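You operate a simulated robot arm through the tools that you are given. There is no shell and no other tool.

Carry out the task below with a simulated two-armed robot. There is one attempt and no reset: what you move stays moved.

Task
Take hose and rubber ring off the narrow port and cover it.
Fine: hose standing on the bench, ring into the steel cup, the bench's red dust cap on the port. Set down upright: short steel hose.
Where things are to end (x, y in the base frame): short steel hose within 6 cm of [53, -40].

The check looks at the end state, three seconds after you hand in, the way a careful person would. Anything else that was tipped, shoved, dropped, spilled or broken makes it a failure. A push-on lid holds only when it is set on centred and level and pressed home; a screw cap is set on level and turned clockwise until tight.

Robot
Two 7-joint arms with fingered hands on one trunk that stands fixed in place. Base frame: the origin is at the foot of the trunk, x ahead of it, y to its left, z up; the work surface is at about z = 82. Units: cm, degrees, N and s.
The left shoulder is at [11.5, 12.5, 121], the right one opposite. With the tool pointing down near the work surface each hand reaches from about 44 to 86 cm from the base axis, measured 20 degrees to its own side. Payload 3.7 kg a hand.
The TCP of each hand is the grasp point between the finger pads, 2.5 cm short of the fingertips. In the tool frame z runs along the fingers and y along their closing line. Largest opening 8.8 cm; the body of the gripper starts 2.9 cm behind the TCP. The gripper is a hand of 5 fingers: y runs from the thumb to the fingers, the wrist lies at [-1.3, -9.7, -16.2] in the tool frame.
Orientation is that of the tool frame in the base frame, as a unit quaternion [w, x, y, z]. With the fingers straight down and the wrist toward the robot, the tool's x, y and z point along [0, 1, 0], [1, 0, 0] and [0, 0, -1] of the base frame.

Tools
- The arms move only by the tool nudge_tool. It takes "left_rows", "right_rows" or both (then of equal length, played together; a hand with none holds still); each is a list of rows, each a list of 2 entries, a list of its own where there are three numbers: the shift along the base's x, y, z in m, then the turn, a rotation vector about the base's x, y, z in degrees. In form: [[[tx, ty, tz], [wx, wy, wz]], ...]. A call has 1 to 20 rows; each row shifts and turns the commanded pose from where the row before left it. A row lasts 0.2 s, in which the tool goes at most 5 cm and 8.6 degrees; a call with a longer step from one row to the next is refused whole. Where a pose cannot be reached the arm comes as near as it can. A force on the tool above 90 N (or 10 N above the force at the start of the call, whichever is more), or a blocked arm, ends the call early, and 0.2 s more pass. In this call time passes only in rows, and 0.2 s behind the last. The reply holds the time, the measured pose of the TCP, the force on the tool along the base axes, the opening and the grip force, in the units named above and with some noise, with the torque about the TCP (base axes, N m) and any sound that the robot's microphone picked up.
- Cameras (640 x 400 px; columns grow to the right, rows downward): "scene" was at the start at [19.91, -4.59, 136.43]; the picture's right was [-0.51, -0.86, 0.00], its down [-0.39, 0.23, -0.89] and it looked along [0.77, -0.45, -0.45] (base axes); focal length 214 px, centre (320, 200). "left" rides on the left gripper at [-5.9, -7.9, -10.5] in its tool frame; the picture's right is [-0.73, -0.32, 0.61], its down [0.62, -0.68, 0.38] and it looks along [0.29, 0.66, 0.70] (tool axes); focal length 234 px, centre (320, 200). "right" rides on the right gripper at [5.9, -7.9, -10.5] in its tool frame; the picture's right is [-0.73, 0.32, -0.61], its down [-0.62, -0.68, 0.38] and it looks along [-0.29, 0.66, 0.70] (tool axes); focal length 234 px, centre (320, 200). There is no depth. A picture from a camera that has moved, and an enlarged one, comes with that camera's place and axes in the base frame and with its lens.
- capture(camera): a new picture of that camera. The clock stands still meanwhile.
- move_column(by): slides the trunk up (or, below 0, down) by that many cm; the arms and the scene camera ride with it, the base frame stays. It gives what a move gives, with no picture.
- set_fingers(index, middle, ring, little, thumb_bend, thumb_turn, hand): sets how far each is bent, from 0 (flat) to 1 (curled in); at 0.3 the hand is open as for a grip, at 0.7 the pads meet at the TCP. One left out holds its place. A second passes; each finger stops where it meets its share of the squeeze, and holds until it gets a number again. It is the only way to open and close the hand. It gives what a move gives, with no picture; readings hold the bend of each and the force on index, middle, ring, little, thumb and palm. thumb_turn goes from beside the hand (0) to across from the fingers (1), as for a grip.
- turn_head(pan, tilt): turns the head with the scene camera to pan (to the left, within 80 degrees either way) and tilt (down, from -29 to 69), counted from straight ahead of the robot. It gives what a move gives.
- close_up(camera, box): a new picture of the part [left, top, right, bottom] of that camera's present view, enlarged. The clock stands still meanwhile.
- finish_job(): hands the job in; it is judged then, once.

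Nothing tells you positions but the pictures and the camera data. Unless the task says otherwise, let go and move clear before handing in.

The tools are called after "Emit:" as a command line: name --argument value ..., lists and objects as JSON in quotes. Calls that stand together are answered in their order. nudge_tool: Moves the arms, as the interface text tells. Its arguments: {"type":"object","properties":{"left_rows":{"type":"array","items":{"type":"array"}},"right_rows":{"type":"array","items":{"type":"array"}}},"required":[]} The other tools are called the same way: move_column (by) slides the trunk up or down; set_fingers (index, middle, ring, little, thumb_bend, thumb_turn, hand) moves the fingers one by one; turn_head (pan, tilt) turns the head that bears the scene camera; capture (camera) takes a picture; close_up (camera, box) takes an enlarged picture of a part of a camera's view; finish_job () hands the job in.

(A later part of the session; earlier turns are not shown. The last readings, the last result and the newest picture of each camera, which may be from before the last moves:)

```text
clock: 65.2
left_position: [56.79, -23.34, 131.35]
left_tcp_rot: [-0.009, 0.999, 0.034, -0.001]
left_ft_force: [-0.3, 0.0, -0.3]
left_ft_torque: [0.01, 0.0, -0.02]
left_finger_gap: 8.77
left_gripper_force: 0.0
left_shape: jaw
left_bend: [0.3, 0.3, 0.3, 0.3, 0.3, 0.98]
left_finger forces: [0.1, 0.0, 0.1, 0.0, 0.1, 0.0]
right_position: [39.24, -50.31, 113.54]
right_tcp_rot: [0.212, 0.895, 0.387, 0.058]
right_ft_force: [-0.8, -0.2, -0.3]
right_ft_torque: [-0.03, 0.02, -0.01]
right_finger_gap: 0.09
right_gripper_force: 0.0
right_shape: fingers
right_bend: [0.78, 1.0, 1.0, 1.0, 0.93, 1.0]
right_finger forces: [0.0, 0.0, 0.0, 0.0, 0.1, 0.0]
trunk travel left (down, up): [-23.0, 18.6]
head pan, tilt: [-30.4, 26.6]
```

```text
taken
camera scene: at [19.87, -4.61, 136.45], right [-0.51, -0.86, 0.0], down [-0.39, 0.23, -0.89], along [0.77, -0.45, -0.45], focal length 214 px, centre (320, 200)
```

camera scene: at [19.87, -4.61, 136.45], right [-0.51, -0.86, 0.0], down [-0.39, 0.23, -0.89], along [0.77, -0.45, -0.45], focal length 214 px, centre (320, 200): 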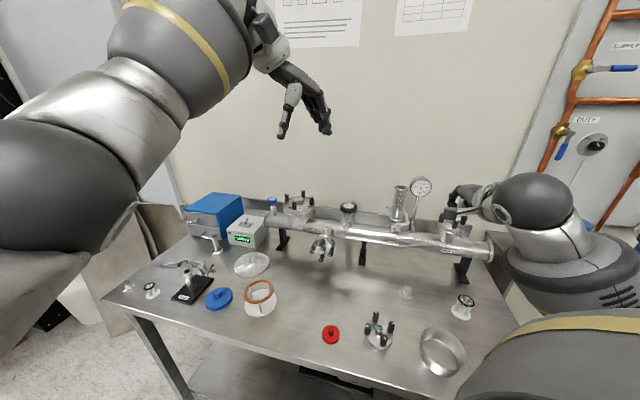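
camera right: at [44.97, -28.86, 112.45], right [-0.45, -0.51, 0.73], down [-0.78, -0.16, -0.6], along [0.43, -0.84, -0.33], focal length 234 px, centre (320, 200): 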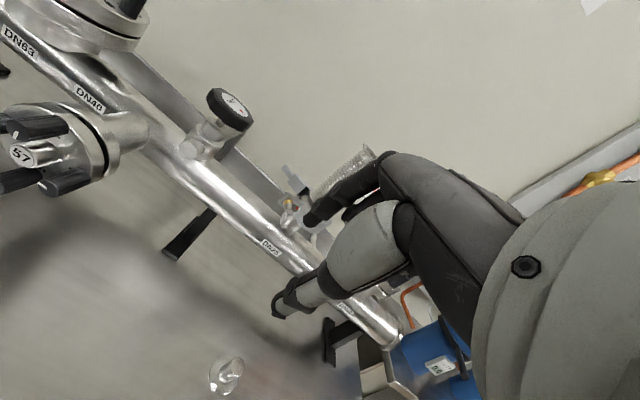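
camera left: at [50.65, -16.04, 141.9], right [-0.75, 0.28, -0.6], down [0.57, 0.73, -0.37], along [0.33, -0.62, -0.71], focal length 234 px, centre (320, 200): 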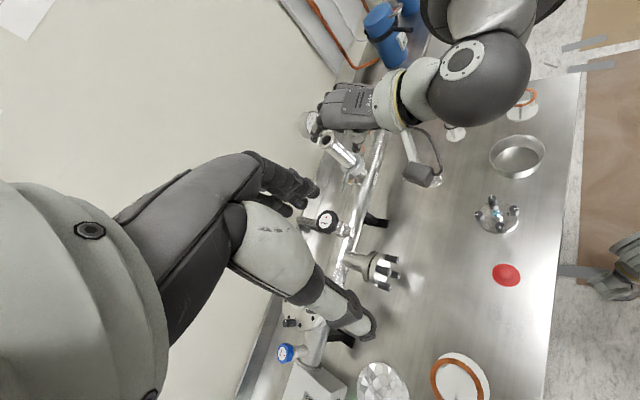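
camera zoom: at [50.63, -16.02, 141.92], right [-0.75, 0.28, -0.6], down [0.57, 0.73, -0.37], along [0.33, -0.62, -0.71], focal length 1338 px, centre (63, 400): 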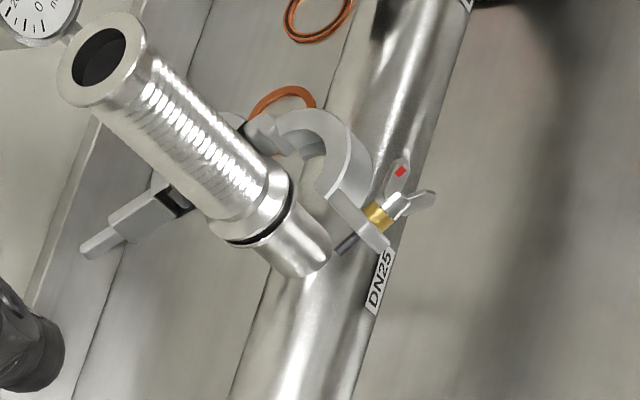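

The head view is clear: the clamp hangs wide open to the right of the port and the hose stands free at about (59.0, -56.2), top z≈110.4. Next I'll open the hand, point it straight down and move above the hose for a top grasp.

Emit:
set_fingers --hand "right" --index 0.3 --middle 0.3 --ring 0.3 --little 0.3 --thumb_bend 0.3 --thumb_turn 1.0

Emit:
nudge_tool --right_rows '[[[0.01, 0, 0.03], [0, 0, 0]], [[0.02, 0, 0.025], [6.1, 5.97, 0]], [[0.03, -0.01, 0.01], [6.1, 5.97, 0]], [[0.03, -0.01, 0], [6.1, 5.97, 0]], [[0.03, -0.01, 0], [0, 0, 0]], [[0.025, -0.01, 0], [0, 0, 0]]]'

Emit:
capture --camera "scene"

Emit:
capture --camera "left"

Emit:
capture --camera "right"

```text
clock: 66.2
left_position: [56.88, -23.14, 131.4]
left_tcp_rot: [-0.008, 0.999, 0.033, -0.001]
left_ft_force: [0.1, 0.2, -0.3]
left_ft_torque: [-0.02, 0.01, -0.04]
left_finger_gap: 8.79
left_gripper_force: 0.1
left_shape: jaw
left_bend: [0.3, 0.3, 0.3, 0.3, 0.3, 0.98]
left_finger forces: [0.0, 0.0, 0.0, 0.0, 0.1, 0.1]
right_position: [39.35, -50.37, 113.41]
right_tcp_rot: [0.211, 0.895, 0.387, 0.058]
right_ft_force: [-0.1, 0.1, 0.2]
right_ft_torque: [0.01, -0.01, -0.03]
right_finger_gap: 8.43
right_gripper_force: 0.0
right_shape: fingers
right_bend: [0.3, 0.3, 0.3, 0.3, 0.3, 0.98]
right_finger forces: [0.0, 0.0, 0.1, 0.0, 0.0, 0.0]
trunk travel left (down, up): [-23.0, 18.6]
head pan, tilt: [-30.4, 26.6]
```

```text
clock: 67.6
left_position: [56.84, -23.27, 131.23]
left_tcp_rot: [-0.008, 0.999, 0.034, -0.002]
left_ft_force: [-0.3, 0.0, 0.8]
left_ft_torque: [0.0, 0.01, 0.02]
left_finger_gap: 8.79
left_gripper_force: 0.0
left_shape: jaw
left_bend: [0.3, 0.3, 0.3, 0.3, 0.3, 0.98]
left_finger forces: [0.0, 0.1, 0.0, 0.1, 0.1, 0.1]
right_position: [53.61, -53.94, 119.75]
right_tcp_rot: [0.004, 0.916, 0.401, -0.021]
right_ft_force: [-0.6, -0.2, -0.7]
right_ft_torque: [0.02, 0.02, 0.01]
right_finger_gap: 8.47
right_gripper_force: 0.1
right_shape: fingers
right_bend: [0.3, 0.3, 0.3, 0.3, 0.3, 0.98]
right_finger forces: [0.0, 0.1, 0.0, 0.1, 0.1, 0.0]
trunk travel left (down, up): [-23.0, 18.6]
head pan, tilt: [-30.4, 26.6]
```

```text
taken
camera scene: at [19.96, -4.6, 136.42], right [-0.51, -0.86, 0.0], down [-0.39, 0.23, -0.89], along [0.77, -0.45, -0.45], focal length 214 px, centre (320, 200)
```

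scene: 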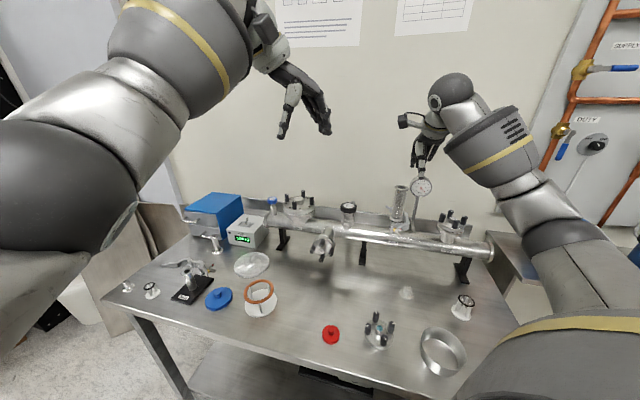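

```text
taken
camera left: at [50.74, -16.0, 141.85], right [-0.75, 0.28, -0.6], down [0.57, 0.73, -0.37], along [0.33, -0.62, -0.71], focal length 234 px, centre (320, 200)
```

left: 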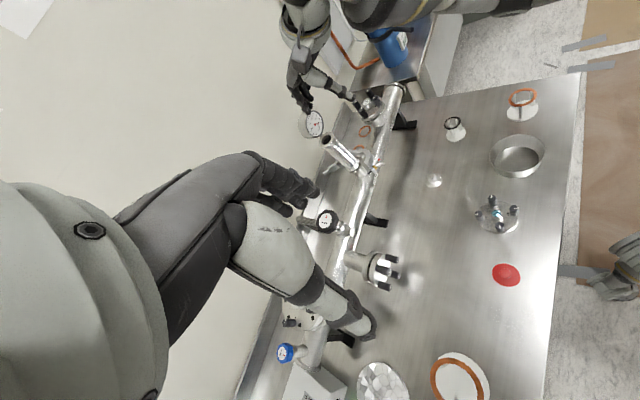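

```text
taken
camera right: at [52.08, -44.19, 130.18], right [-0.23, -0.74, 0.63], down [-0.94, -0.01, -0.35], along [0.26, -0.68, -0.69], focal length 234 px, centre (320, 200)
```

right: 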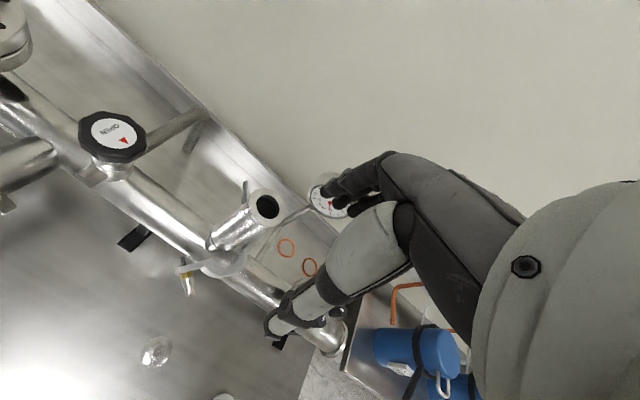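

Emit:
nudge_tool --right_rows '[[[0.026, -0.011, -0.004], [0, 0, 0]], [[0.027, -0.011, -0.008], [0, 0, 0]]]'

Emit:
capture --camera "right"

Emit:
close_up --camera "scene" --box '[360, 110, 460, 230]'

Emit:
close_up --camera "left" --box '[280, 60, 400, 200]'

```text
clock: 68.2
left_position: [57.06, -23.18, 131.3]
left_tcp_rot: [-0.007, 0.999, 0.034, -0.001]
left_ft_force: [0.0, 0.1, 0.8]
left_ft_torque: [-0.01, -0.01, -0.03]
left_finger_gap: 8.76
left_gripper_force: 0.1
left_shape: jaw
left_bend: [0.3, 0.3, 0.3, 0.3, 0.3, 0.98]
left_finger forces: [0.0, 0.0, 0.0, 0.0, 0.0, 0.1]
right_position: [58.69, -56.23, 118.59]
right_tcp_rot: [0.005, 0.916, 0.401, -0.022]
right_ft_force: [-0.4, -0.2, -0.3]
right_ft_torque: [0.01, 0.02, -0.01]
right_finger_gap: 8.46
right_gripper_force: 0.0
right_shape: fingers
right_bend: [0.3, 0.3, 0.3, 0.3, 0.3, 0.98]
right_finger forces: [0.0, 0.0, 0.0, 0.1, 0.1, 0.1]
trunk travel left (down, up): [-23.0, 18.6]
head pan, tilt: [-30.4, 26.6]
```

```text
taken
camera right: at [57.15, -46.39, 129.03], right [-0.23, -0.74, 0.64], down [-0.94, -0.01, -0.35], along [0.26, -0.68, -0.69], focal length 234 px, centre (320, 200)
```

right: 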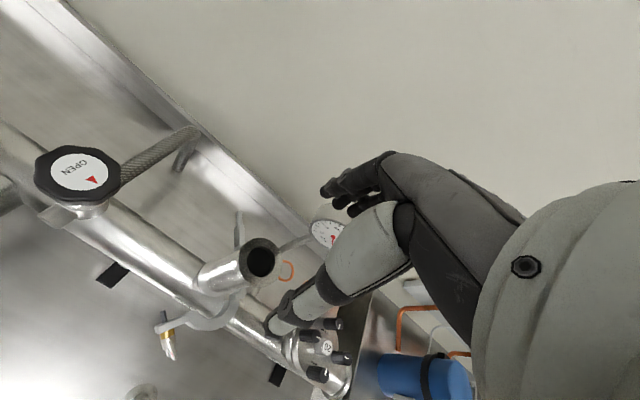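

```text
3.33 times, centred on (410, 170) of scene
camera zoom: at [19.93, -4.59, 136.43], right [-0.51, -0.86, 0.0], down [-0.39, 0.23, -0.89], along [0.77, -0.45, -0.45], focal length 715 px, centre (20, 300)
```

zoom: 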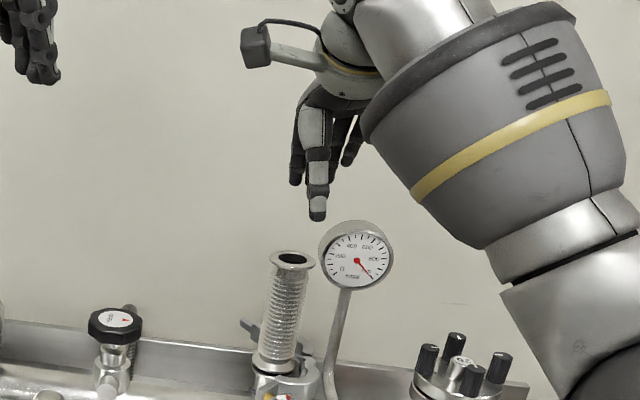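

```text
2.86 times, centred on (340, 130) of left
camera zoom: at [50.71, -16.0, 141.87], right [-0.75, 0.28, -0.6], down [0.57, 0.73, -0.37], along [0.33, -0.63, -0.71], focal length 669 px, centre (263, 400)
```

zoom: 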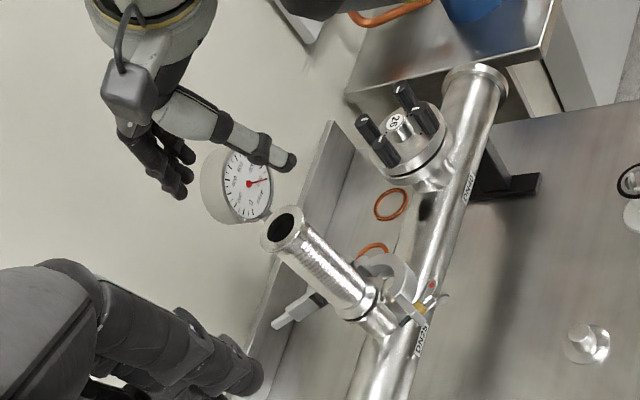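

Aligned within about 0.4 cm. I'll straighten the slight tilt, centre on the hose and descend over it.

Emit:
nudge_tool --right_rows '[[[0.0025, 0.003, -0.01], [1.55, -2.06, 0]], [[0, 0, -0.03], [0, 0, 0]], [[0, 0, -0.03], [0, 0, 0]], [[0, 0, -0.025], [0, 0, 0]]]'

Emit:
capture --camera "right"

Emit:
close_up --camera "left" --box '[280, 100, 400, 220]'

Emit:
close_up --camera "scene" --box '[370, 140, 450, 240]'

```text
clock: 69.2
left_position: [56.92, -23.13, 131.33]
left_tcp_rot: [-0.008, 0.999, 0.034, -0.001]
left_ft_force: [0.9, 0.0, 0.0]
left_ft_torque: [-0.01, 0.0, 0.01]
left_finger_gap: 8.78
left_gripper_force: 0.1
left_shape: jaw
left_bend: [0.3, 0.3, 0.3, 0.3, 0.3, 0.98]
left_finger forces: [0.0, 0.0, 0.0, 0.0, 0.1, 0.1]
right_position: [59.31, -55.84, 108.79]
right_tcp_rot: [-0.001, 0.916, 0.401, 0.002]
right_ft_force: [-0.2, -0.6, 0.2]
right_ft_torque: [0.01, 0.0, 0.02]
right_finger_gap: 8.48
right_gripper_force: 0.1
right_shape: fingers
right_bend: [0.3, 0.3, 0.3, 0.3, 0.3, 0.98]
right_finger forces: [0.0, 0.0, 0.0, 0.0, 0.0, 0.1]
trunk travel left (down, up): [-23.0, 18.6]
head pan, tilt: [-30.4, 26.6]
```

```text
taken
camera right: at [57.31, -46.28, 119.54], right [-0.26, -0.75, 0.61], down [-0.92, 0.0, -0.39], along [0.29, -0.66, -0.7], focal length 234 px, centre (320, 200)
```

right: 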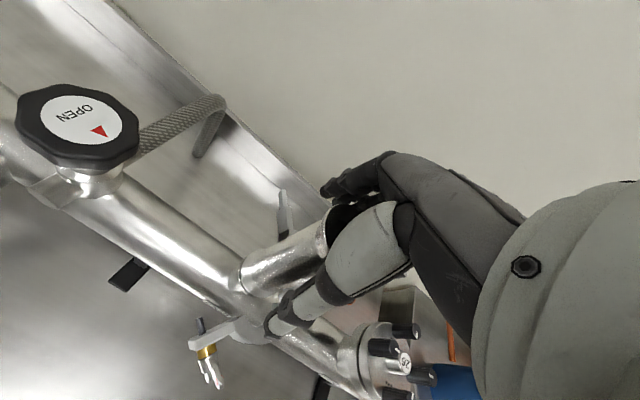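

```text
3.33 times, centred on (340, 160) of left
camera zoom: at [50.72, -16.03, 141.87], right [-0.75, 0.28, -0.6], down [0.57, 0.73, -0.37], along [0.33, -0.62, -0.71], focal length 781 px, centre (253, 333)
```

zoom: 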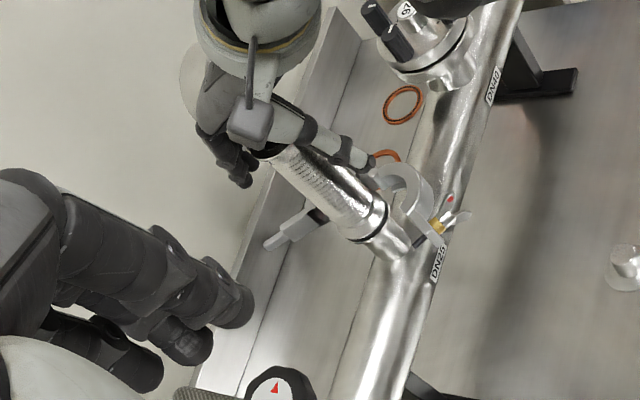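

```text
4.00 times, centred on (410, 190) of scene
camera zoom: at [19.95, -4.61, 136.42], right [-0.51, -0.86, 0.0], down [-0.39, 0.23, -0.89], along [0.77, -0.45, -0.45], focal length 858 px, centre (-40, 240)
```

zoom: 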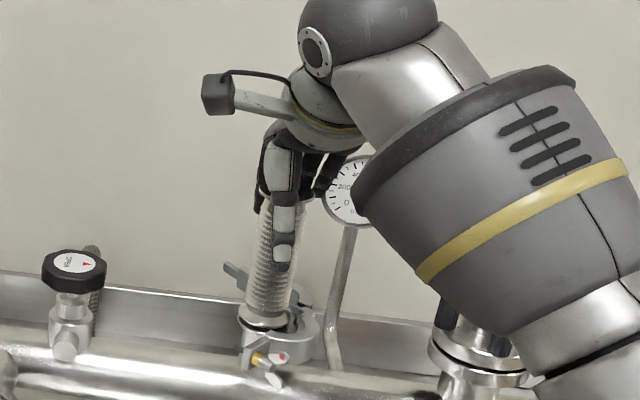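

The thumb and fingers straddle the hose top. I'll close thumb, index and middle.

Emit:
set_fingers --hand "right" --index 0.7 --middle 0.7 --thumb_bend 0.7

Emit:
close_up --camera "scene" --box '[370, 140, 450, 240]'

Emit:
close_up --camera "left" --box '[320, 110, 400, 190]'

```text
clock: 70.2
left_position: [56.99, -23.29, 131.36]
left_tcp_rot: [-0.008, 0.999, 0.034, -0.001]
left_ft_force: [0.1, 0.6, 0.3]
left_ft_torque: [0.0, 0.01, 0.02]
left_finger_gap: 8.78
left_gripper_force: 0.1
left_shape: jaw
left_bend: [0.3, 0.3, 0.3, 0.3, 0.3, 0.98]
left_finger forces: [0.0, 0.0, 0.0, 0.0, 0.0, 0.1]
right_position: [59.13, -55.93, 108.88]
right_tcp_rot: [-0.001, 0.916, 0.402, 0.001]
right_ft_force: [-0.4, 1.0, -0.4]
right_ft_torque: [-0.07, -0.1, 0.04]
right_finger_gap: 2.29
right_gripper_force: 10.6
right_shape: fingers
right_bend: [0.62, 0.63, 0.3, 0.3, 0.58, 1.0]
right_finger forces: [4.3, 5.5, 0.0, 0.0, 10.5, 0.1]
trunk travel left (down, up): [-23.0, 18.6]
head pan, tilt: [-30.4, 26.6]
```

```text
4.00 times, centred on (410, 190) of scene
camera zoom: at [19.91, -4.58, 136.43], right [-0.51, -0.86, 0.0], down [-0.39, 0.23, -0.89], along [0.77, -0.45, -0.45], focal length 858 px, centre (-40, 240)
```

zoom: 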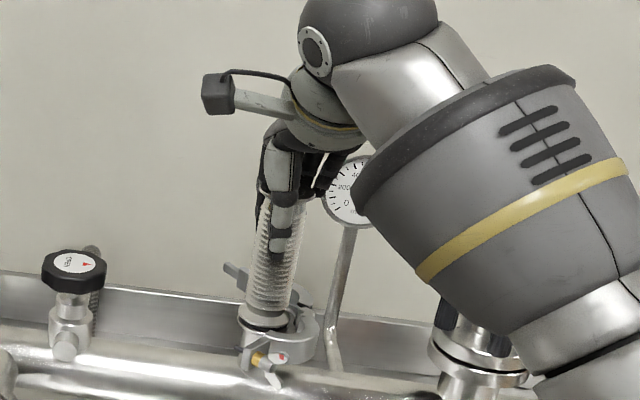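

```text
5.00 times, centred on (360, 150) of left
camera zoom: at [50.68, -15.99, 141.9], right [-0.75, 0.28, -0.6], down [0.57, 0.73, -0.37], along [0.33, -0.63, -0.71], focal length 1171 px, centre (120, 450)
```

zoom: 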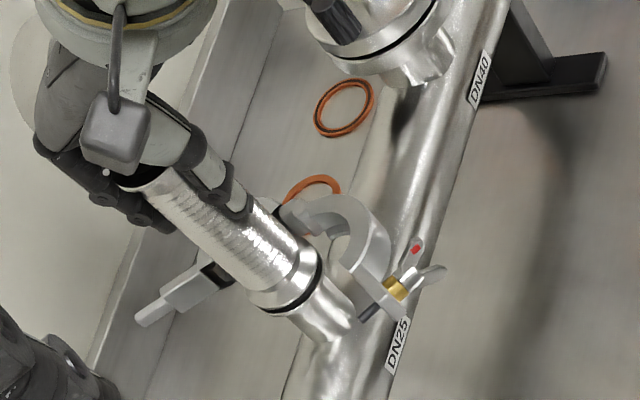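

Emit:
set_fingers --hand "right" --index 0.9 --middle 0.9 --thumb_bend 0.9

Emit:
nudge_tool --right_rows '[[[0, 0, 0.005], [0, 0, 0]], [[0, 0, 0.005], [0, 0, 0]], [[0, 0, 0.005], [0, 0, 0]]]'

Emit:
close_up --camera "scene" --box '[370, 170, 430, 240]'

Emit:
close_up --camera "left" --box '[320, 110, 400, 190]'

```text
clock: 71.2
left_position: [56.94, -23.39, 131.31]
left_tcp_rot: [-0.008, 0.999, 0.033, -0.002]
left_ft_force: [0.2, 0.8, -0.1]
left_ft_torque: [-0.04, -0.01, -0.02]
left_finger_gap: 8.78
left_gripper_force: 0.0
left_shape: jaw
left_bend: [0.3, 0.3, 0.3, 0.3, 0.3, 0.98]
left_finger forces: [0.1, 0.0, 0.1, 0.0, 0.1, 0.0]
right_position: [59.35, -55.88, 108.87]
right_tcp_rot: [0.0, 0.916, 0.402, 0.002]
right_ft_force: [-2.2, 1.2, -1.7]
right_ft_torque: [-0.02, 0.01, 0.09]
right_finger_gap: 2.05
right_gripper_force: 19.0
right_shape: fingers
right_bend: [0.61, 0.62, 0.3, 0.3, 0.59, 1.0]
right_finger forces: [7.9, 9.2, 0.1, 0.0, 19.6, 0.0]
trunk travel left (down, up): [-23.0, 18.6]
head pan, tilt: [-30.4, 26.6]
```

```text
clock: 72.0
left_position: [56.88, -23.29, 131.44]
left_tcp_rot: [-0.007, 0.999, 0.035, -0.002]
left_ft_force: [0.7, 0.2, 0.4]
left_ft_torque: [-0.01, 0.0, 0.01]
left_finger_gap: 8.77
left_gripper_force: 0.0
left_shape: jaw
left_bend: [0.3, 0.3, 0.3, 0.3, 0.3, 0.98]
left_finger forces: [0.0, 0.1, 0.0, 0.0, 0.1, 0.0]
right_position: [59.35, -55.92, 110.45]
right_tcp_rot: [0.0, 0.916, 0.401, 0.001]
right_ft_force: [0.8, -0.1, -2.2]
right_ft_torque: [0.02, -0.01, -0.03]
right_finger_gap: 2.02
right_gripper_force: 18.4
right_shape: fingers
right_bend: [0.6, 0.61, 0.3, 0.3, 0.6, 1.0]
right_finger forces: [8.8, 9.9, 0.0, 0.0, 18.2, 0.1]
trunk travel left (down, up): [-23.0, 18.6]
head pan, tilt: [-30.4, 26.6]
```

```text
5.71 times, centred on (400, 205) of scene
camera zoom: at [19.92, -4.6, 136.43], right [-0.51, -0.86, 0.0], down [-0.39, 0.23, -0.89], along [0.77, -0.45, -0.45], focal length 1226 px, centre (-137, 171)
```

zoom: 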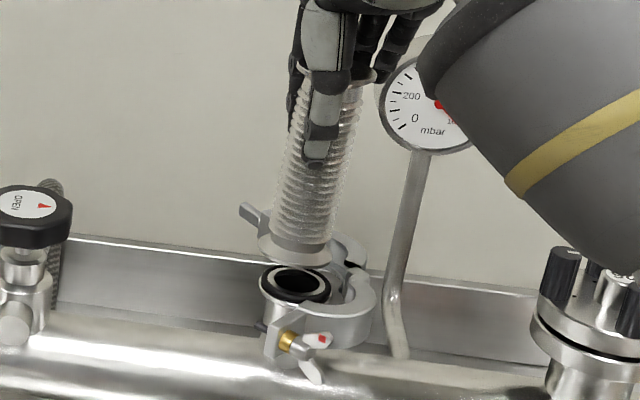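

```text
5.00 times, centred on (360, 150) of left
camera zoom: at [50.68, -16.01, 141.89], right [-0.75, 0.28, -0.6], down [0.57, 0.73, -0.37], along [0.33, -0.62, -0.71], focal length 1171 px, centre (120, 450)
```

zoom: 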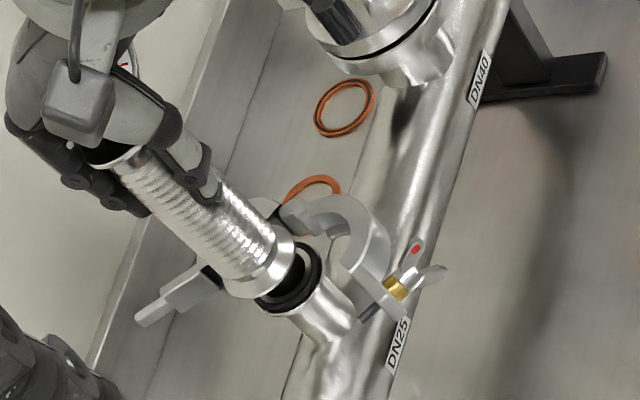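

The hose came off cleanly and the ring stayed on the port. I'll raise it and carry it toward (53, -40).

Emit:
nudge_tool --right_rows '[[[0, 0, 0.03], [0, 0, 0]], [[0, 0, 0.04], [0, 0, 0]], [[-0.013, 0.032, 0.01], [0, 0, 0]], [[-0.013, 0.032, 0], [0, 0, 0]], [[-0.013, 0.033, 0], [0, 0, 0]], [[-0.013, 0.033, 0], [0, 0, 0]], [[-0.013, 0.033, 0], [0, 0, 0]], [[0, 0, -0.03], [0, 0, 0]], [[0, 0, -0.04], [0, 0, 0]], [[0, 0, -0.04], [0, 0, 0]]]'

Emit:
capture --camera "scene"

Emit:
capture --camera "left"

Emit:
capture --camera "right"

```text
clock: 74.2
left_position: [57.01, -23.35, 131.28]
left_tcp_rot: [-0.008, 0.999, 0.034, -0.001]
left_ft_force: [-0.1, 0.8, -0.3]
left_ft_torque: [-0.02, 0.03, 0.0]
left_finger_gap: 8.77
left_gripper_force: 0.1
left_shape: jaw
left_bend: [0.3, 0.3, 0.3, 0.3, 0.3, 0.98]
left_finger forces: [0.0, 0.0, 0.1, 0.1, 0.0, 0.0]
right_position: [52.54, -40.02, 107.35]
right_tcp_rot: [-0.001, 0.916, 0.401, 0.001]
right_ft_force: [0.5, 0.4, -1.7]
right_ft_torque: [-0.02, -0.04, -0.02]
right_finger_gap: 2.0
right_gripper_force: 18.8
right_shape: fingers
right_bend: [0.6, 0.61, 0.3, 0.3, 0.61, 1.0]
right_finger forces: [8.7, 10.2, 0.0, 0.0, 18.1, 0.0]
trunk travel left (down, up): [-23.0, 18.6]
head pan, tilt: [-30.4, 26.6]
```

```text
taken
camera scene: at [19.99, -4.66, 136.41], right [-0.51, -0.86, 0.0], down [-0.39, 0.23, -0.89], along [0.77, -0.45, -0.45], focal length 214 px, centre (320, 200)
```

scene: 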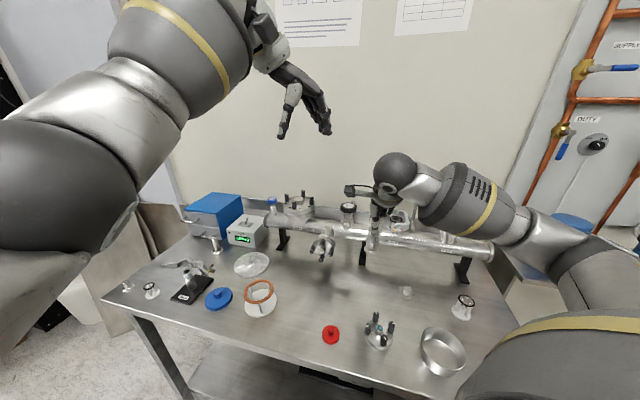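

```text
taken
camera left: at [50.76, -16.08, 141.84], right [-0.75, 0.28, -0.6], down [0.57, 0.73, -0.37], along [0.33, -0.62, -0.71], focal length 234 px, centre (320, 200)
```

left: 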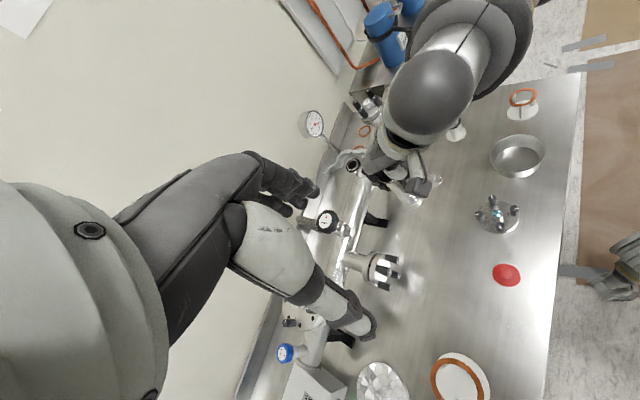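

```text
taken
camera right: at [50.65, -30.37, 118.13], right [-0.26, -0.75, 0.6], down [-0.92, 0.0, -0.39], along [0.29, -0.66, -0.7], focal length 234 px, centre (320, 200)
```

right: 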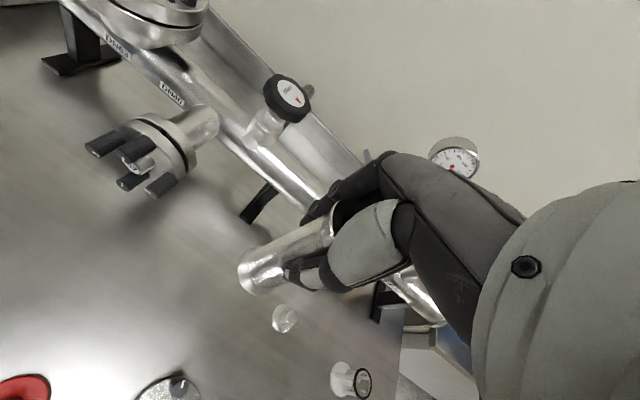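

Emit:
nudge_tool --right_rows '[[[0.001, 0, -0.038], [0, 0, 0]], [[0.001, 0, -0.038], [0, 0, 0]], [[0.001, 0, -0.038], [0, 0, 0]], [[0.001, 0, -0.03], [0, 0, 0]]]'

Emit:
capture --camera "scene"

Emit:
capture --camera "right"

Emit:
close_up --camera "left" --box '[340, 130, 460, 250]'

```text
clock: 75.2
left_position: [56.88, -23.29, 131.3]
left_tcp_rot: [-0.008, 0.999, 0.034, -0.001]
left_ft_force: [0.8, -0.2, -0.1]
left_ft_torque: [-0.01, 0.01, -0.03]
left_finger_gap: 8.75
left_gripper_force: 0.1
left_shape: jaw
left_bend: [0.3, 0.3, 0.3, 0.3, 0.3, 0.98]
left_finger forces: [0.0, 0.1, 0.0, 0.1, 0.1, 0.1]
right_position: [53.1, -39.73, 93.1]
right_tcp_rot: [0.0, 0.916, 0.402, 0.001]
right_ft_force: [1.1, -0.2, -2.8]
right_ft_torque: [-0.02, 0.05, -0.04]
right_finger_gap: 1.99
right_gripper_force: 18.2
right_shape: fingers
right_bend: [0.6, 0.61, 0.3, 0.3, 0.61, 1.0]
right_finger forces: [8.7, 10.2, 0.0, 0.1, 17.9, 0.0]
trunk travel left (down, up): [-23.0, 18.6]
head pan, tilt: [-30.4, 26.6]
```

```text
taken
camera scene: at [19.96, -4.62, 136.42], right [-0.51, -0.86, 0.0], down [-0.39, 0.23, -0.89], along [0.77, -0.45, -0.45], focal length 214 px, centre (320, 200)
```

scene: 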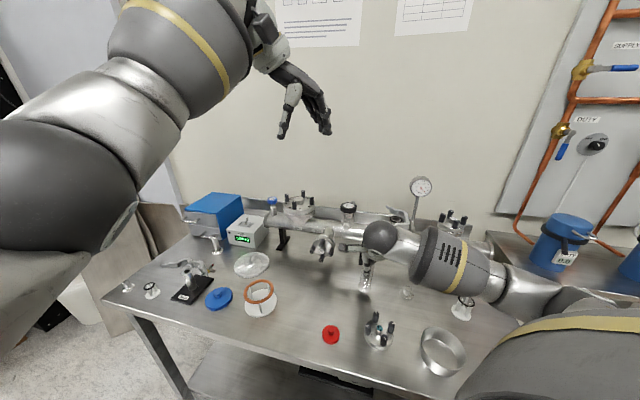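

```text
taken
camera right: at [51.22, -30.12, 103.73], right [-0.26, -0.75, 0.61], down [-0.92, 0.0, -0.38], along [0.29, -0.66, -0.7], focal length 234 px, centre (320, 200)
```

right: 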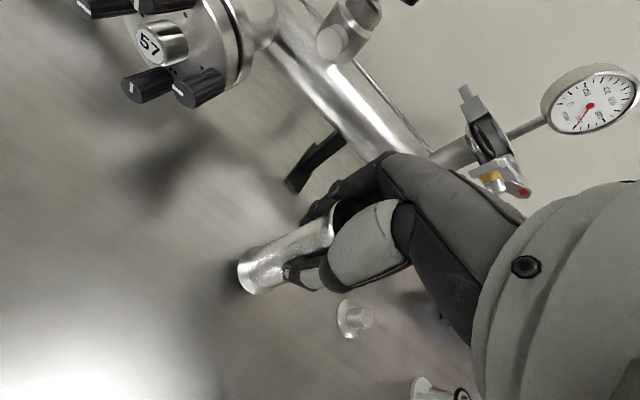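

```text
3.33 times, centred on (400, 190) of left
camera zoom: at [50.73, -16.03, 141.86], right [-0.75, 0.28, -0.6], down [0.57, 0.73, -0.37], along [0.33, -0.62, -0.71], focal length 781 px, centre (53, 233)
```

zoom: 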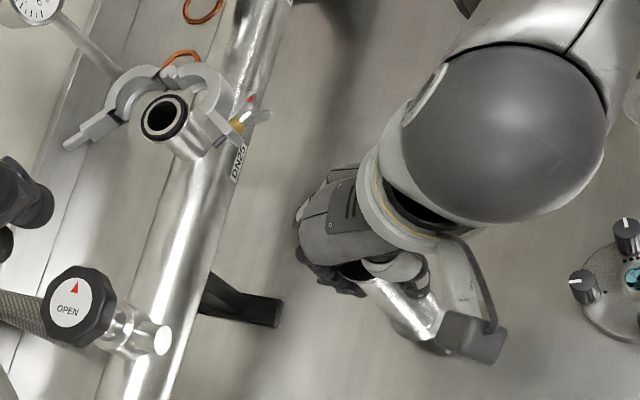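

Emit:
nudge_tool --right_rows '[[[0, 0, -0.005], [0, 0, 0]], [[0, 0, -0.005], [0, 0, 0]], [[0, 0, -0.005], [0, 0, 0]]]'

Emit:
capture --camera "right"

```text
clock: 76.0
left_position: [56.95, -23.25, 131.29]
left_tcp_rot: [-0.008, 0.999, 0.034, -0.001]
left_ft_force: [0.7, -0.7, 0.2]
left_ft_torque: [0.0, 0.0, 0.0]
left_finger_gap: 8.78
left_gripper_force: 0.1
left_shape: jaw
left_bend: [0.3, 0.3, 0.3, 0.3, 0.3, 0.98]
left_finger forces: [0.0, 0.0, 0.0, 0.0, 0.0, 0.0]
right_position: [53.3, -39.77, 91.7]
right_tcp_rot: [-0.001, 0.916, 0.402, 0.002]
right_ft_force: [0.8, -0.4, -1.2]
right_ft_torque: [0.0, -0.02, 0.01]
right_finger_gap: 1.97
right_gripper_force: 18.4
right_shape: fingers
right_bend: [0.6, 0.61, 0.3, 0.3, 0.61, 1.0]
right_finger forces: [8.7, 10.3, 0.0, 0.1, 18.0, 0.1]
trunk travel left (down, up): [-23.0, 18.6]
head pan, tilt: [-30.4, 26.6]
```

```text
taken
camera right: at [51.36, -30.09, 102.3], right [-0.26, -0.75, 0.61], down [-0.92, 0.0, -0.38], along [0.29, -0.66, -0.7], focal length 234 px, centre (320, 200)
```

right: 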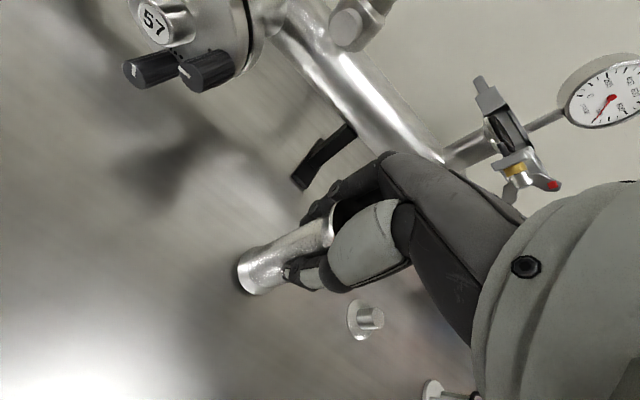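

Emit:
nudge_tool --right_rows '[[[0, 0, -0.003], [0, 0, 0]], [[0, 0, -0.003], [0, 0, 0]], [[0, 0, -0.003], [0, 0, 0]]]'

```text
clock: 76.8
left_position: [56.82, -23.26, 131.53]
left_tcp_rot: [-0.007, 0.999, 0.034, 0.0]
left_ft_force: [0.7, 0.0, -0.1]
left_ft_torque: [-0.01, 0.01, 0.01]
left_finger_gap: 8.76
left_gripper_force: 0.1
left_shape: jaw
left_bend: [0.3, 0.3, 0.3, 0.3, 0.3, 0.98]
left_finger forces: [0.1, 0.0, 0.1, 0.0, 0.0, 0.0]
right_position: [53.31, -39.61, 90.85]
right_tcp_rot: [0.001, 0.915, 0.402, 0.003]
right_ft_force: [-0.3, 2.0, 5.8]
right_ft_torque: [0.05, 0.0, 0.01]
right_finger_gap: 1.98
right_gripper_force: 19.3
right_shape: fingers
right_bend: [0.6, 0.61, 0.3, 0.3, 0.61, 0.99]
right_finger forces: [9.0, 10.0, 0.0, 0.1, 19.7, 0.0]
trunk travel left (down, up): [-23.0, 18.6]
head pan, tilt: [-30.4, 26.6]
```

The hose is on the bench (5.8 N up). I'll release gently in two stages.

Emit:
set_fingers --hand "right" --index 0.56 --middle 0.57 --thumb_bend 0.56

Emit:
set_fingers --hand "right" --index 0.3 --middle 0.3 --thumb_bend 0.3

Emit:
capture --camera "right"

Emit:
close_up --camera "scene" --box '[330, 220, 410, 320]'

```text
clock: 77.8
left_position: [56.93, -23.29, 131.31]
left_tcp_rot: [-0.008, 0.999, 0.034, -0.002]
left_ft_force: [-0.3, 0.1, -0.4]
left_ft_torque: [-0.01, 0.02, -0.02]
left_finger_gap: 8.76
left_gripper_force: 0.1
left_shape: jaw
left_bend: [0.3, 0.3, 0.3, 0.3, 0.3, 0.98]
left_finger forces: [0.0, 0.1, 0.0, 0.1, 0.0, 0.0]
right_position: [53.42, -39.7, 90.79]
right_tcp_rot: [0.0, 0.916, 0.401, 0.001]
right_ft_force: [-1.0, -0.1, 0.4]
right_ft_torque: [-0.01, -0.02, 0.0]
right_finger_gap: 2.87
right_gripper_force: 0.3
right_shape: fingers
right_bend: [0.56, 0.56, 0.3, 0.3, 0.55, 1.0]
right_finger forces: [0.0, 0.1, 0.0, 0.0, 0.5, 0.0]
trunk travel left (down, up): [-23.0, 18.6]
head pan, tilt: [-30.4, 26.6]
```

```text
clock: 78.8
left_position: [57.03, -23.33, 131.31]
left_tcp_rot: [-0.008, 0.999, 0.034, -0.001]
left_ft_force: [0.8, 0.3, -0.6]
left_ft_torque: [0.0, 0.05, 0.0]
left_finger_gap: 8.78
left_gripper_force: 0.1
left_shape: jaw
left_bend: [0.3, 0.3, 0.3, 0.3, 0.3, 0.98]
left_finger forces: [0.0, 0.0, 0.0, 0.0, 0.0, 0.0]
right_position: [53.16, -39.67, 90.79]
right_tcp_rot: [0.0, 0.916, 0.401, 0.001]
right_ft_force: [-1.0, -0.6, -0.3]
right_ft_torque: [0.02, -0.01, 0.01]
right_finger_gap: 8.43
right_gripper_force: 0.1
right_shape: fingers
right_bend: [0.3, 0.3, 0.3, 0.3, 0.3, 0.98]
right_finger forces: [0.0, 0.0, 0.1, 0.0, 0.0, 0.1]
trunk travel left (down, up): [-23.0, 18.6]
head pan, tilt: [-30.4, 26.6]
```

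```text
taken
camera right: at [51.31, -30.02, 101.38], right [-0.26, -0.75, 0.61], down [-0.92, 0.0, -0.39], along [0.29, -0.66, -0.7], focal length 234 px, centre (320, 200)
```

right: 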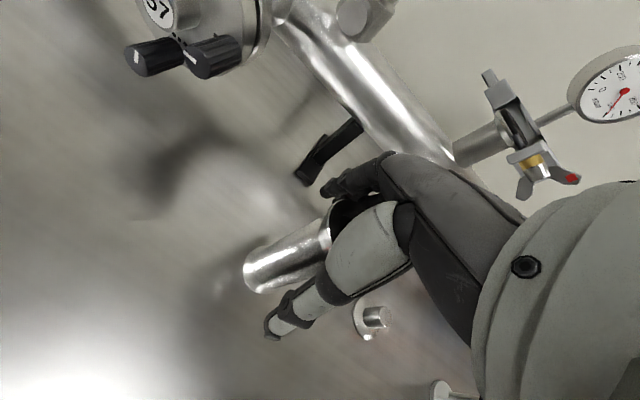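

```text
4.00 times, centred on (370, 270) of scene
camera zoom: at [19.91, -4.59, 136.43], right [-0.51, -0.86, 0.0], down [-0.39, 0.23, -0.89], along [0.77, -0.45, -0.45], focal length 858 px, centre (120, -80)
```

zoom: 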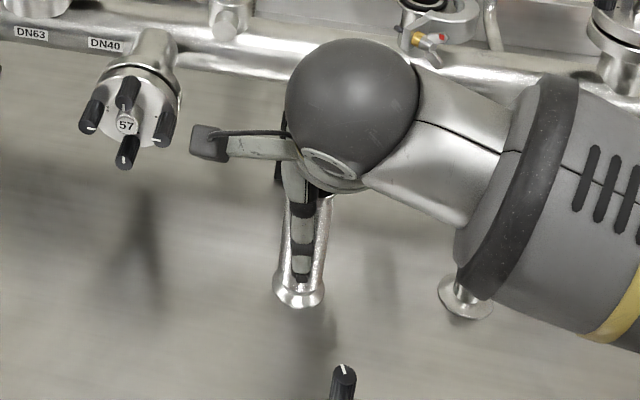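

Released and standing. I'll raise the hand straight up and look at the port, ring and clamp.

Emit:
nudge_tool --right_rows '[[[0, 0, 0.02], [0, 0, 0]], [[0, 0, 0.035], [0, 0, 0]], [[0, 0, 0.04], [0, 0, 0]], [[0, 0, 0.04], [0, 0, 0]], [[0, 0, 0.04], [0, 0, 0]], [[0, -0.02, 0.04], [0, 0, 0]]]'

Emit:
capture --camera "right"

Emit:
capture --camera "scene"

Emit:
close_up --camera "left" --box '[320, 120, 440, 240]'

```text
clock: 80.2
left_position: [56.81, -23.22, 131.46]
left_tcp_rot: [-0.008, 0.999, 0.033, 0.0]
left_ft_force: [-0.7, 0.5, 0.2]
left_ft_torque: [0.03, 0.02, 0.0]
left_finger_gap: 8.77
left_gripper_force: 0.0
left_shape: jaw
left_bend: [0.3, 0.3, 0.3, 0.3, 0.3, 0.98]
left_finger forces: [0.1, 0.1, 0.1, 0.1, 0.0, 0.0]
right_position: [53.19, -41.53, 112.31]
right_tcp_rot: [-0.001, 0.916, 0.402, 0.001]
right_ft_force: [0.3, 0.3, -1.0]
right_ft_torque: [0.0, -0.01, 0.02]
right_finger_gap: 8.44
right_gripper_force: 0.1
right_shape: fingers
right_bend: [0.3, 0.3, 0.3, 0.3, 0.3, 0.98]
right_finger forces: [0.0, 0.1, 0.1, 0.0, 0.0, 0.0]
trunk travel left (down, up): [-23.0, 18.6]
head pan, tilt: [-30.4, 26.6]
```

```text
taken
camera right: at [51.19, -32.06, 123.05], right [-0.26, -0.75, 0.61], down [-0.92, 0.0, -0.39], along [0.29, -0.66, -0.7], focal length 234 px, centre (320, 200)
```

right: 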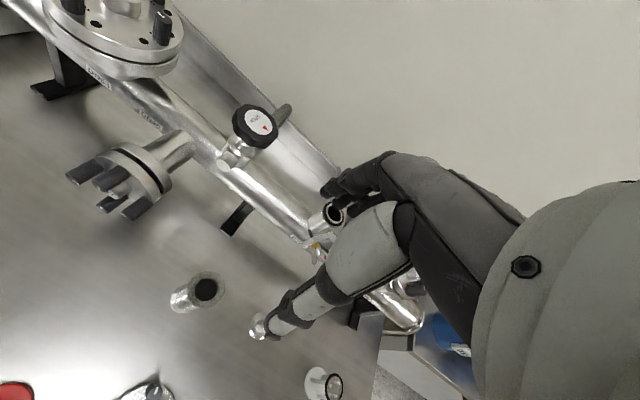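

```text
taken
camera scene: at [19.81, -4.59, 136.46], right [-0.51, -0.86, 0.0], down [-0.39, 0.23, -0.89], along [0.77, -0.45, -0.45], focal length 214 px, centre (320, 200)
```

scene: 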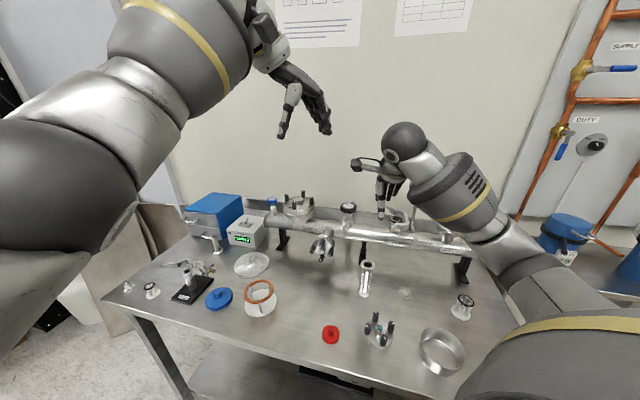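

```text
3.33 times, centred on (380, 180) of left
camera zoom: at [50.56, -16.0, 141.96], right [-0.75, 0.28, -0.6], down [0.57, 0.73, -0.37], along [0.33, -0.63, -0.71], focal length 781 px, centre (120, 267)
```

zoom: 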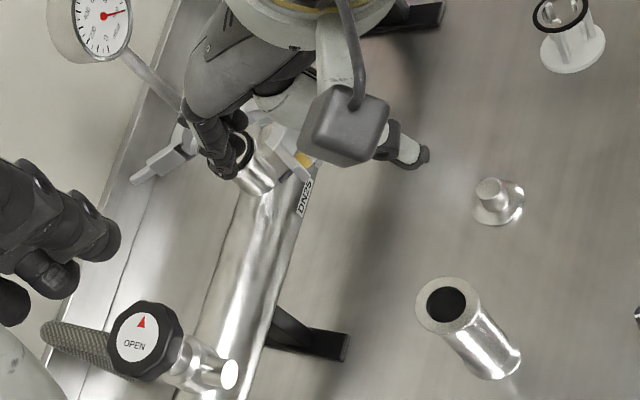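

Emit:
nudge_tool --right_rows '[[[-0.03, -0.01, 0.01], [0, 0, 0]], [[-0.04, -0.02, 0], [0, 0, 0]], [[-0.04, -0.02, 0], [0, 0, 0]]]'

Emit:
close_up --camera "scene" --box '[370, 190, 430, 250]'

Emit:
close_up --camera "left" --box '[320, 130, 400, 200]'

Emit:
capture --camera "right"

```text
clock: 81.0
left_position: [56.71, -23.3, 131.46]
left_tcp_rot: [-0.008, 0.999, 0.034, -0.001]
left_ft_force: [0.2, 0.3, 0.5]
left_ft_torque: [0.0, 0.03, -0.01]
left_finger_gap: 8.76
left_gripper_force: 0.1
left_shape: jaw
left_bend: [0.3, 0.3, 0.3, 0.3, 0.3, 0.98]
left_finger forces: [0.1, 0.0, 0.0, 0.0, 0.1, 0.1]
right_position: [41.81, -46.8, 113.34]
right_tcp_rot: [0.001, 0.916, 0.402, 0.001]
right_ft_force: [-0.1, 0.2, 0.7]
right_ft_torque: [0.0, -0.02, 0.01]
right_finger_gap: 8.45
right_gripper_force: 0.1
right_shape: fingers
right_bend: [0.3, 0.3, 0.3, 0.3, 0.3, 0.98]
right_finger forces: [0.1, 0.1, 0.1, 0.1, 0.1, 0.1]
trunk travel left (down, up): [-23.0, 18.6]
head pan, tilt: [-30.4, 26.6]
```

```text
6.67 times, centred on (400, 220) of scene
camera zoom: at [19.79, -4.61, 136.47], right [-0.51, -0.86, 0.0], down [-0.39, 0.23, -0.89], along [0.77, -0.45, -0.45], focal length 1430 px, centre (-213, 67)
```

zoom: 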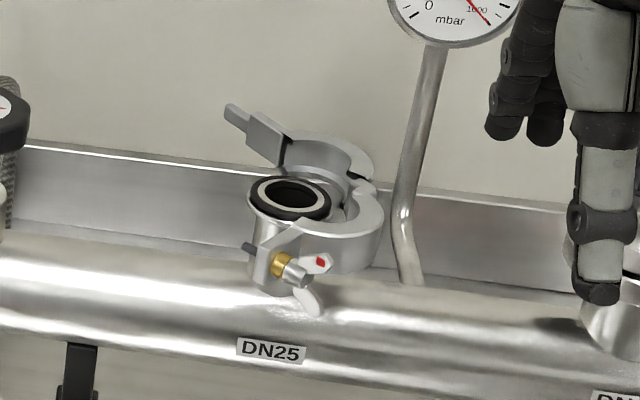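

```text
5.71 times, centred on (360, 165) of left
camera zoom: at [50.54, -16.02, 141.97], right [-0.75, 0.28, -0.6], down [0.57, 0.73, -0.37], along [0.33, -0.62, -0.71], focal length 1338 px, centre (91, 400)
```

zoom: 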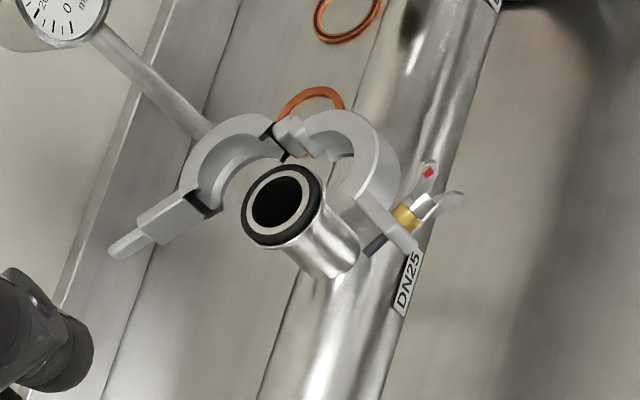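

```text
taken
camera right: at [39.84, -37.17, 124.04], right [-0.26, -0.75, 0.61], down [-0.92, 0.0, -0.39], along [0.29, -0.66, -0.7], focal length 234 px, centre (320, 200)
```

right: 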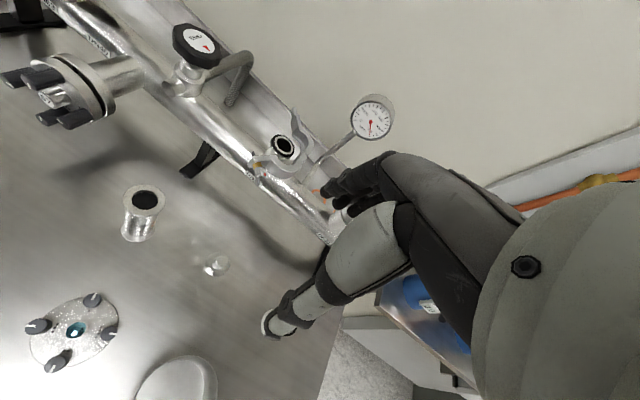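

The clamp stands open and clear all round the flange; its hinge stays put on the port's right. The ring sits on the flange. I'll zoom in to plan the ring pick-up.

Emit:
close_up --camera "left" --box '[340, 150, 370, 180]'

Emit:
close_up --camera "scene" --box '[385, 205, 410, 230]'

Emit:
close_up --camera "scene" --box '[310, 310, 400, 370]'

Emit:
close_up --camera "left" --box '[430, 90, 560, 300]'

```text
13.33 times, centred on (355, 165) of left
camera zoom: at [50.54, -16.02, 141.97], right [-0.75, 0.28, -0.6], down [0.57, 0.73, -0.37], along [0.33, -0.62, -0.71], focal length 3122 px, centre (-147, 667)
```

zoom: 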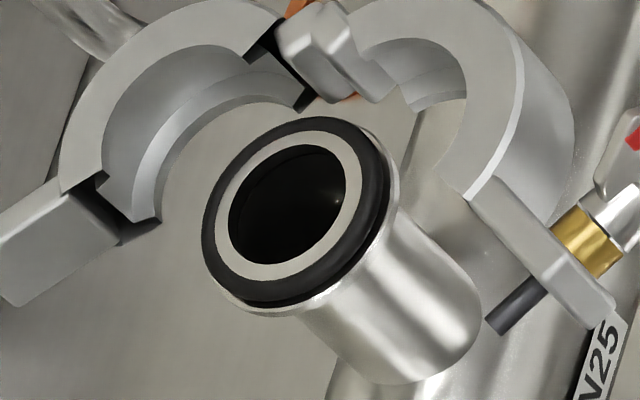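

```text
16.00 times, centred on (398, 218) of scene
camera zoom: at [19.79, -4.61, 136.47], right [-0.51, -0.86, 0.0], down [-0.39, 0.23, -0.89], along [0.77, -0.45, -0.45], focal length 3432 px, centre (-920, -80)
```

zoom: 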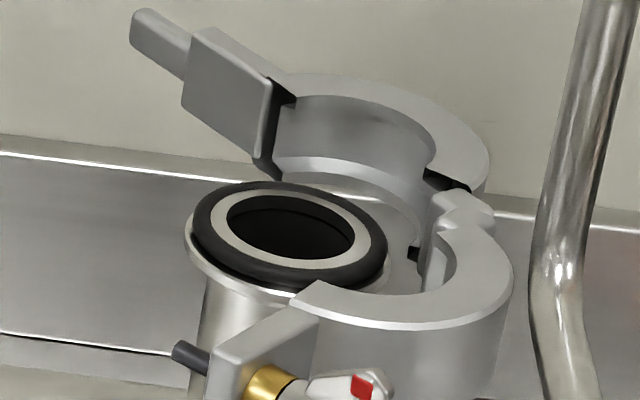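

```text
6.67 times, centred on (355, 340) of scene
camera zoom: at [19.79, -4.61, 136.47], right [-0.51, -0.86, 0.0], down [-0.39, 0.23, -0.89], along [0.77, -0.45, -0.45], focal length 1430 px, centre (87, -733)
```

zoom: 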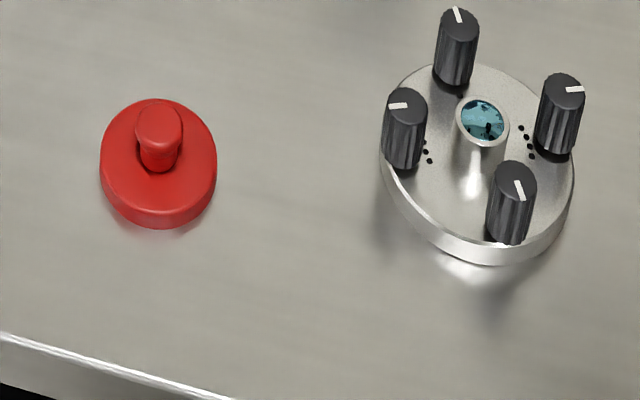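

```text
1.90 times, centred on (495, 195) of left
camera zoom: at [50.54, -16.02, 141.97], right [-0.75, 0.28, -0.6], down [0.57, 0.73, -0.37], along [0.33, -0.62, -0.71], focal length 446 px, centre (-13, 210)
```

zoom: 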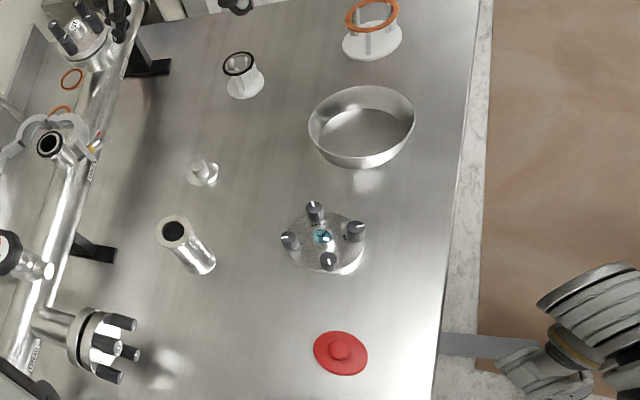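

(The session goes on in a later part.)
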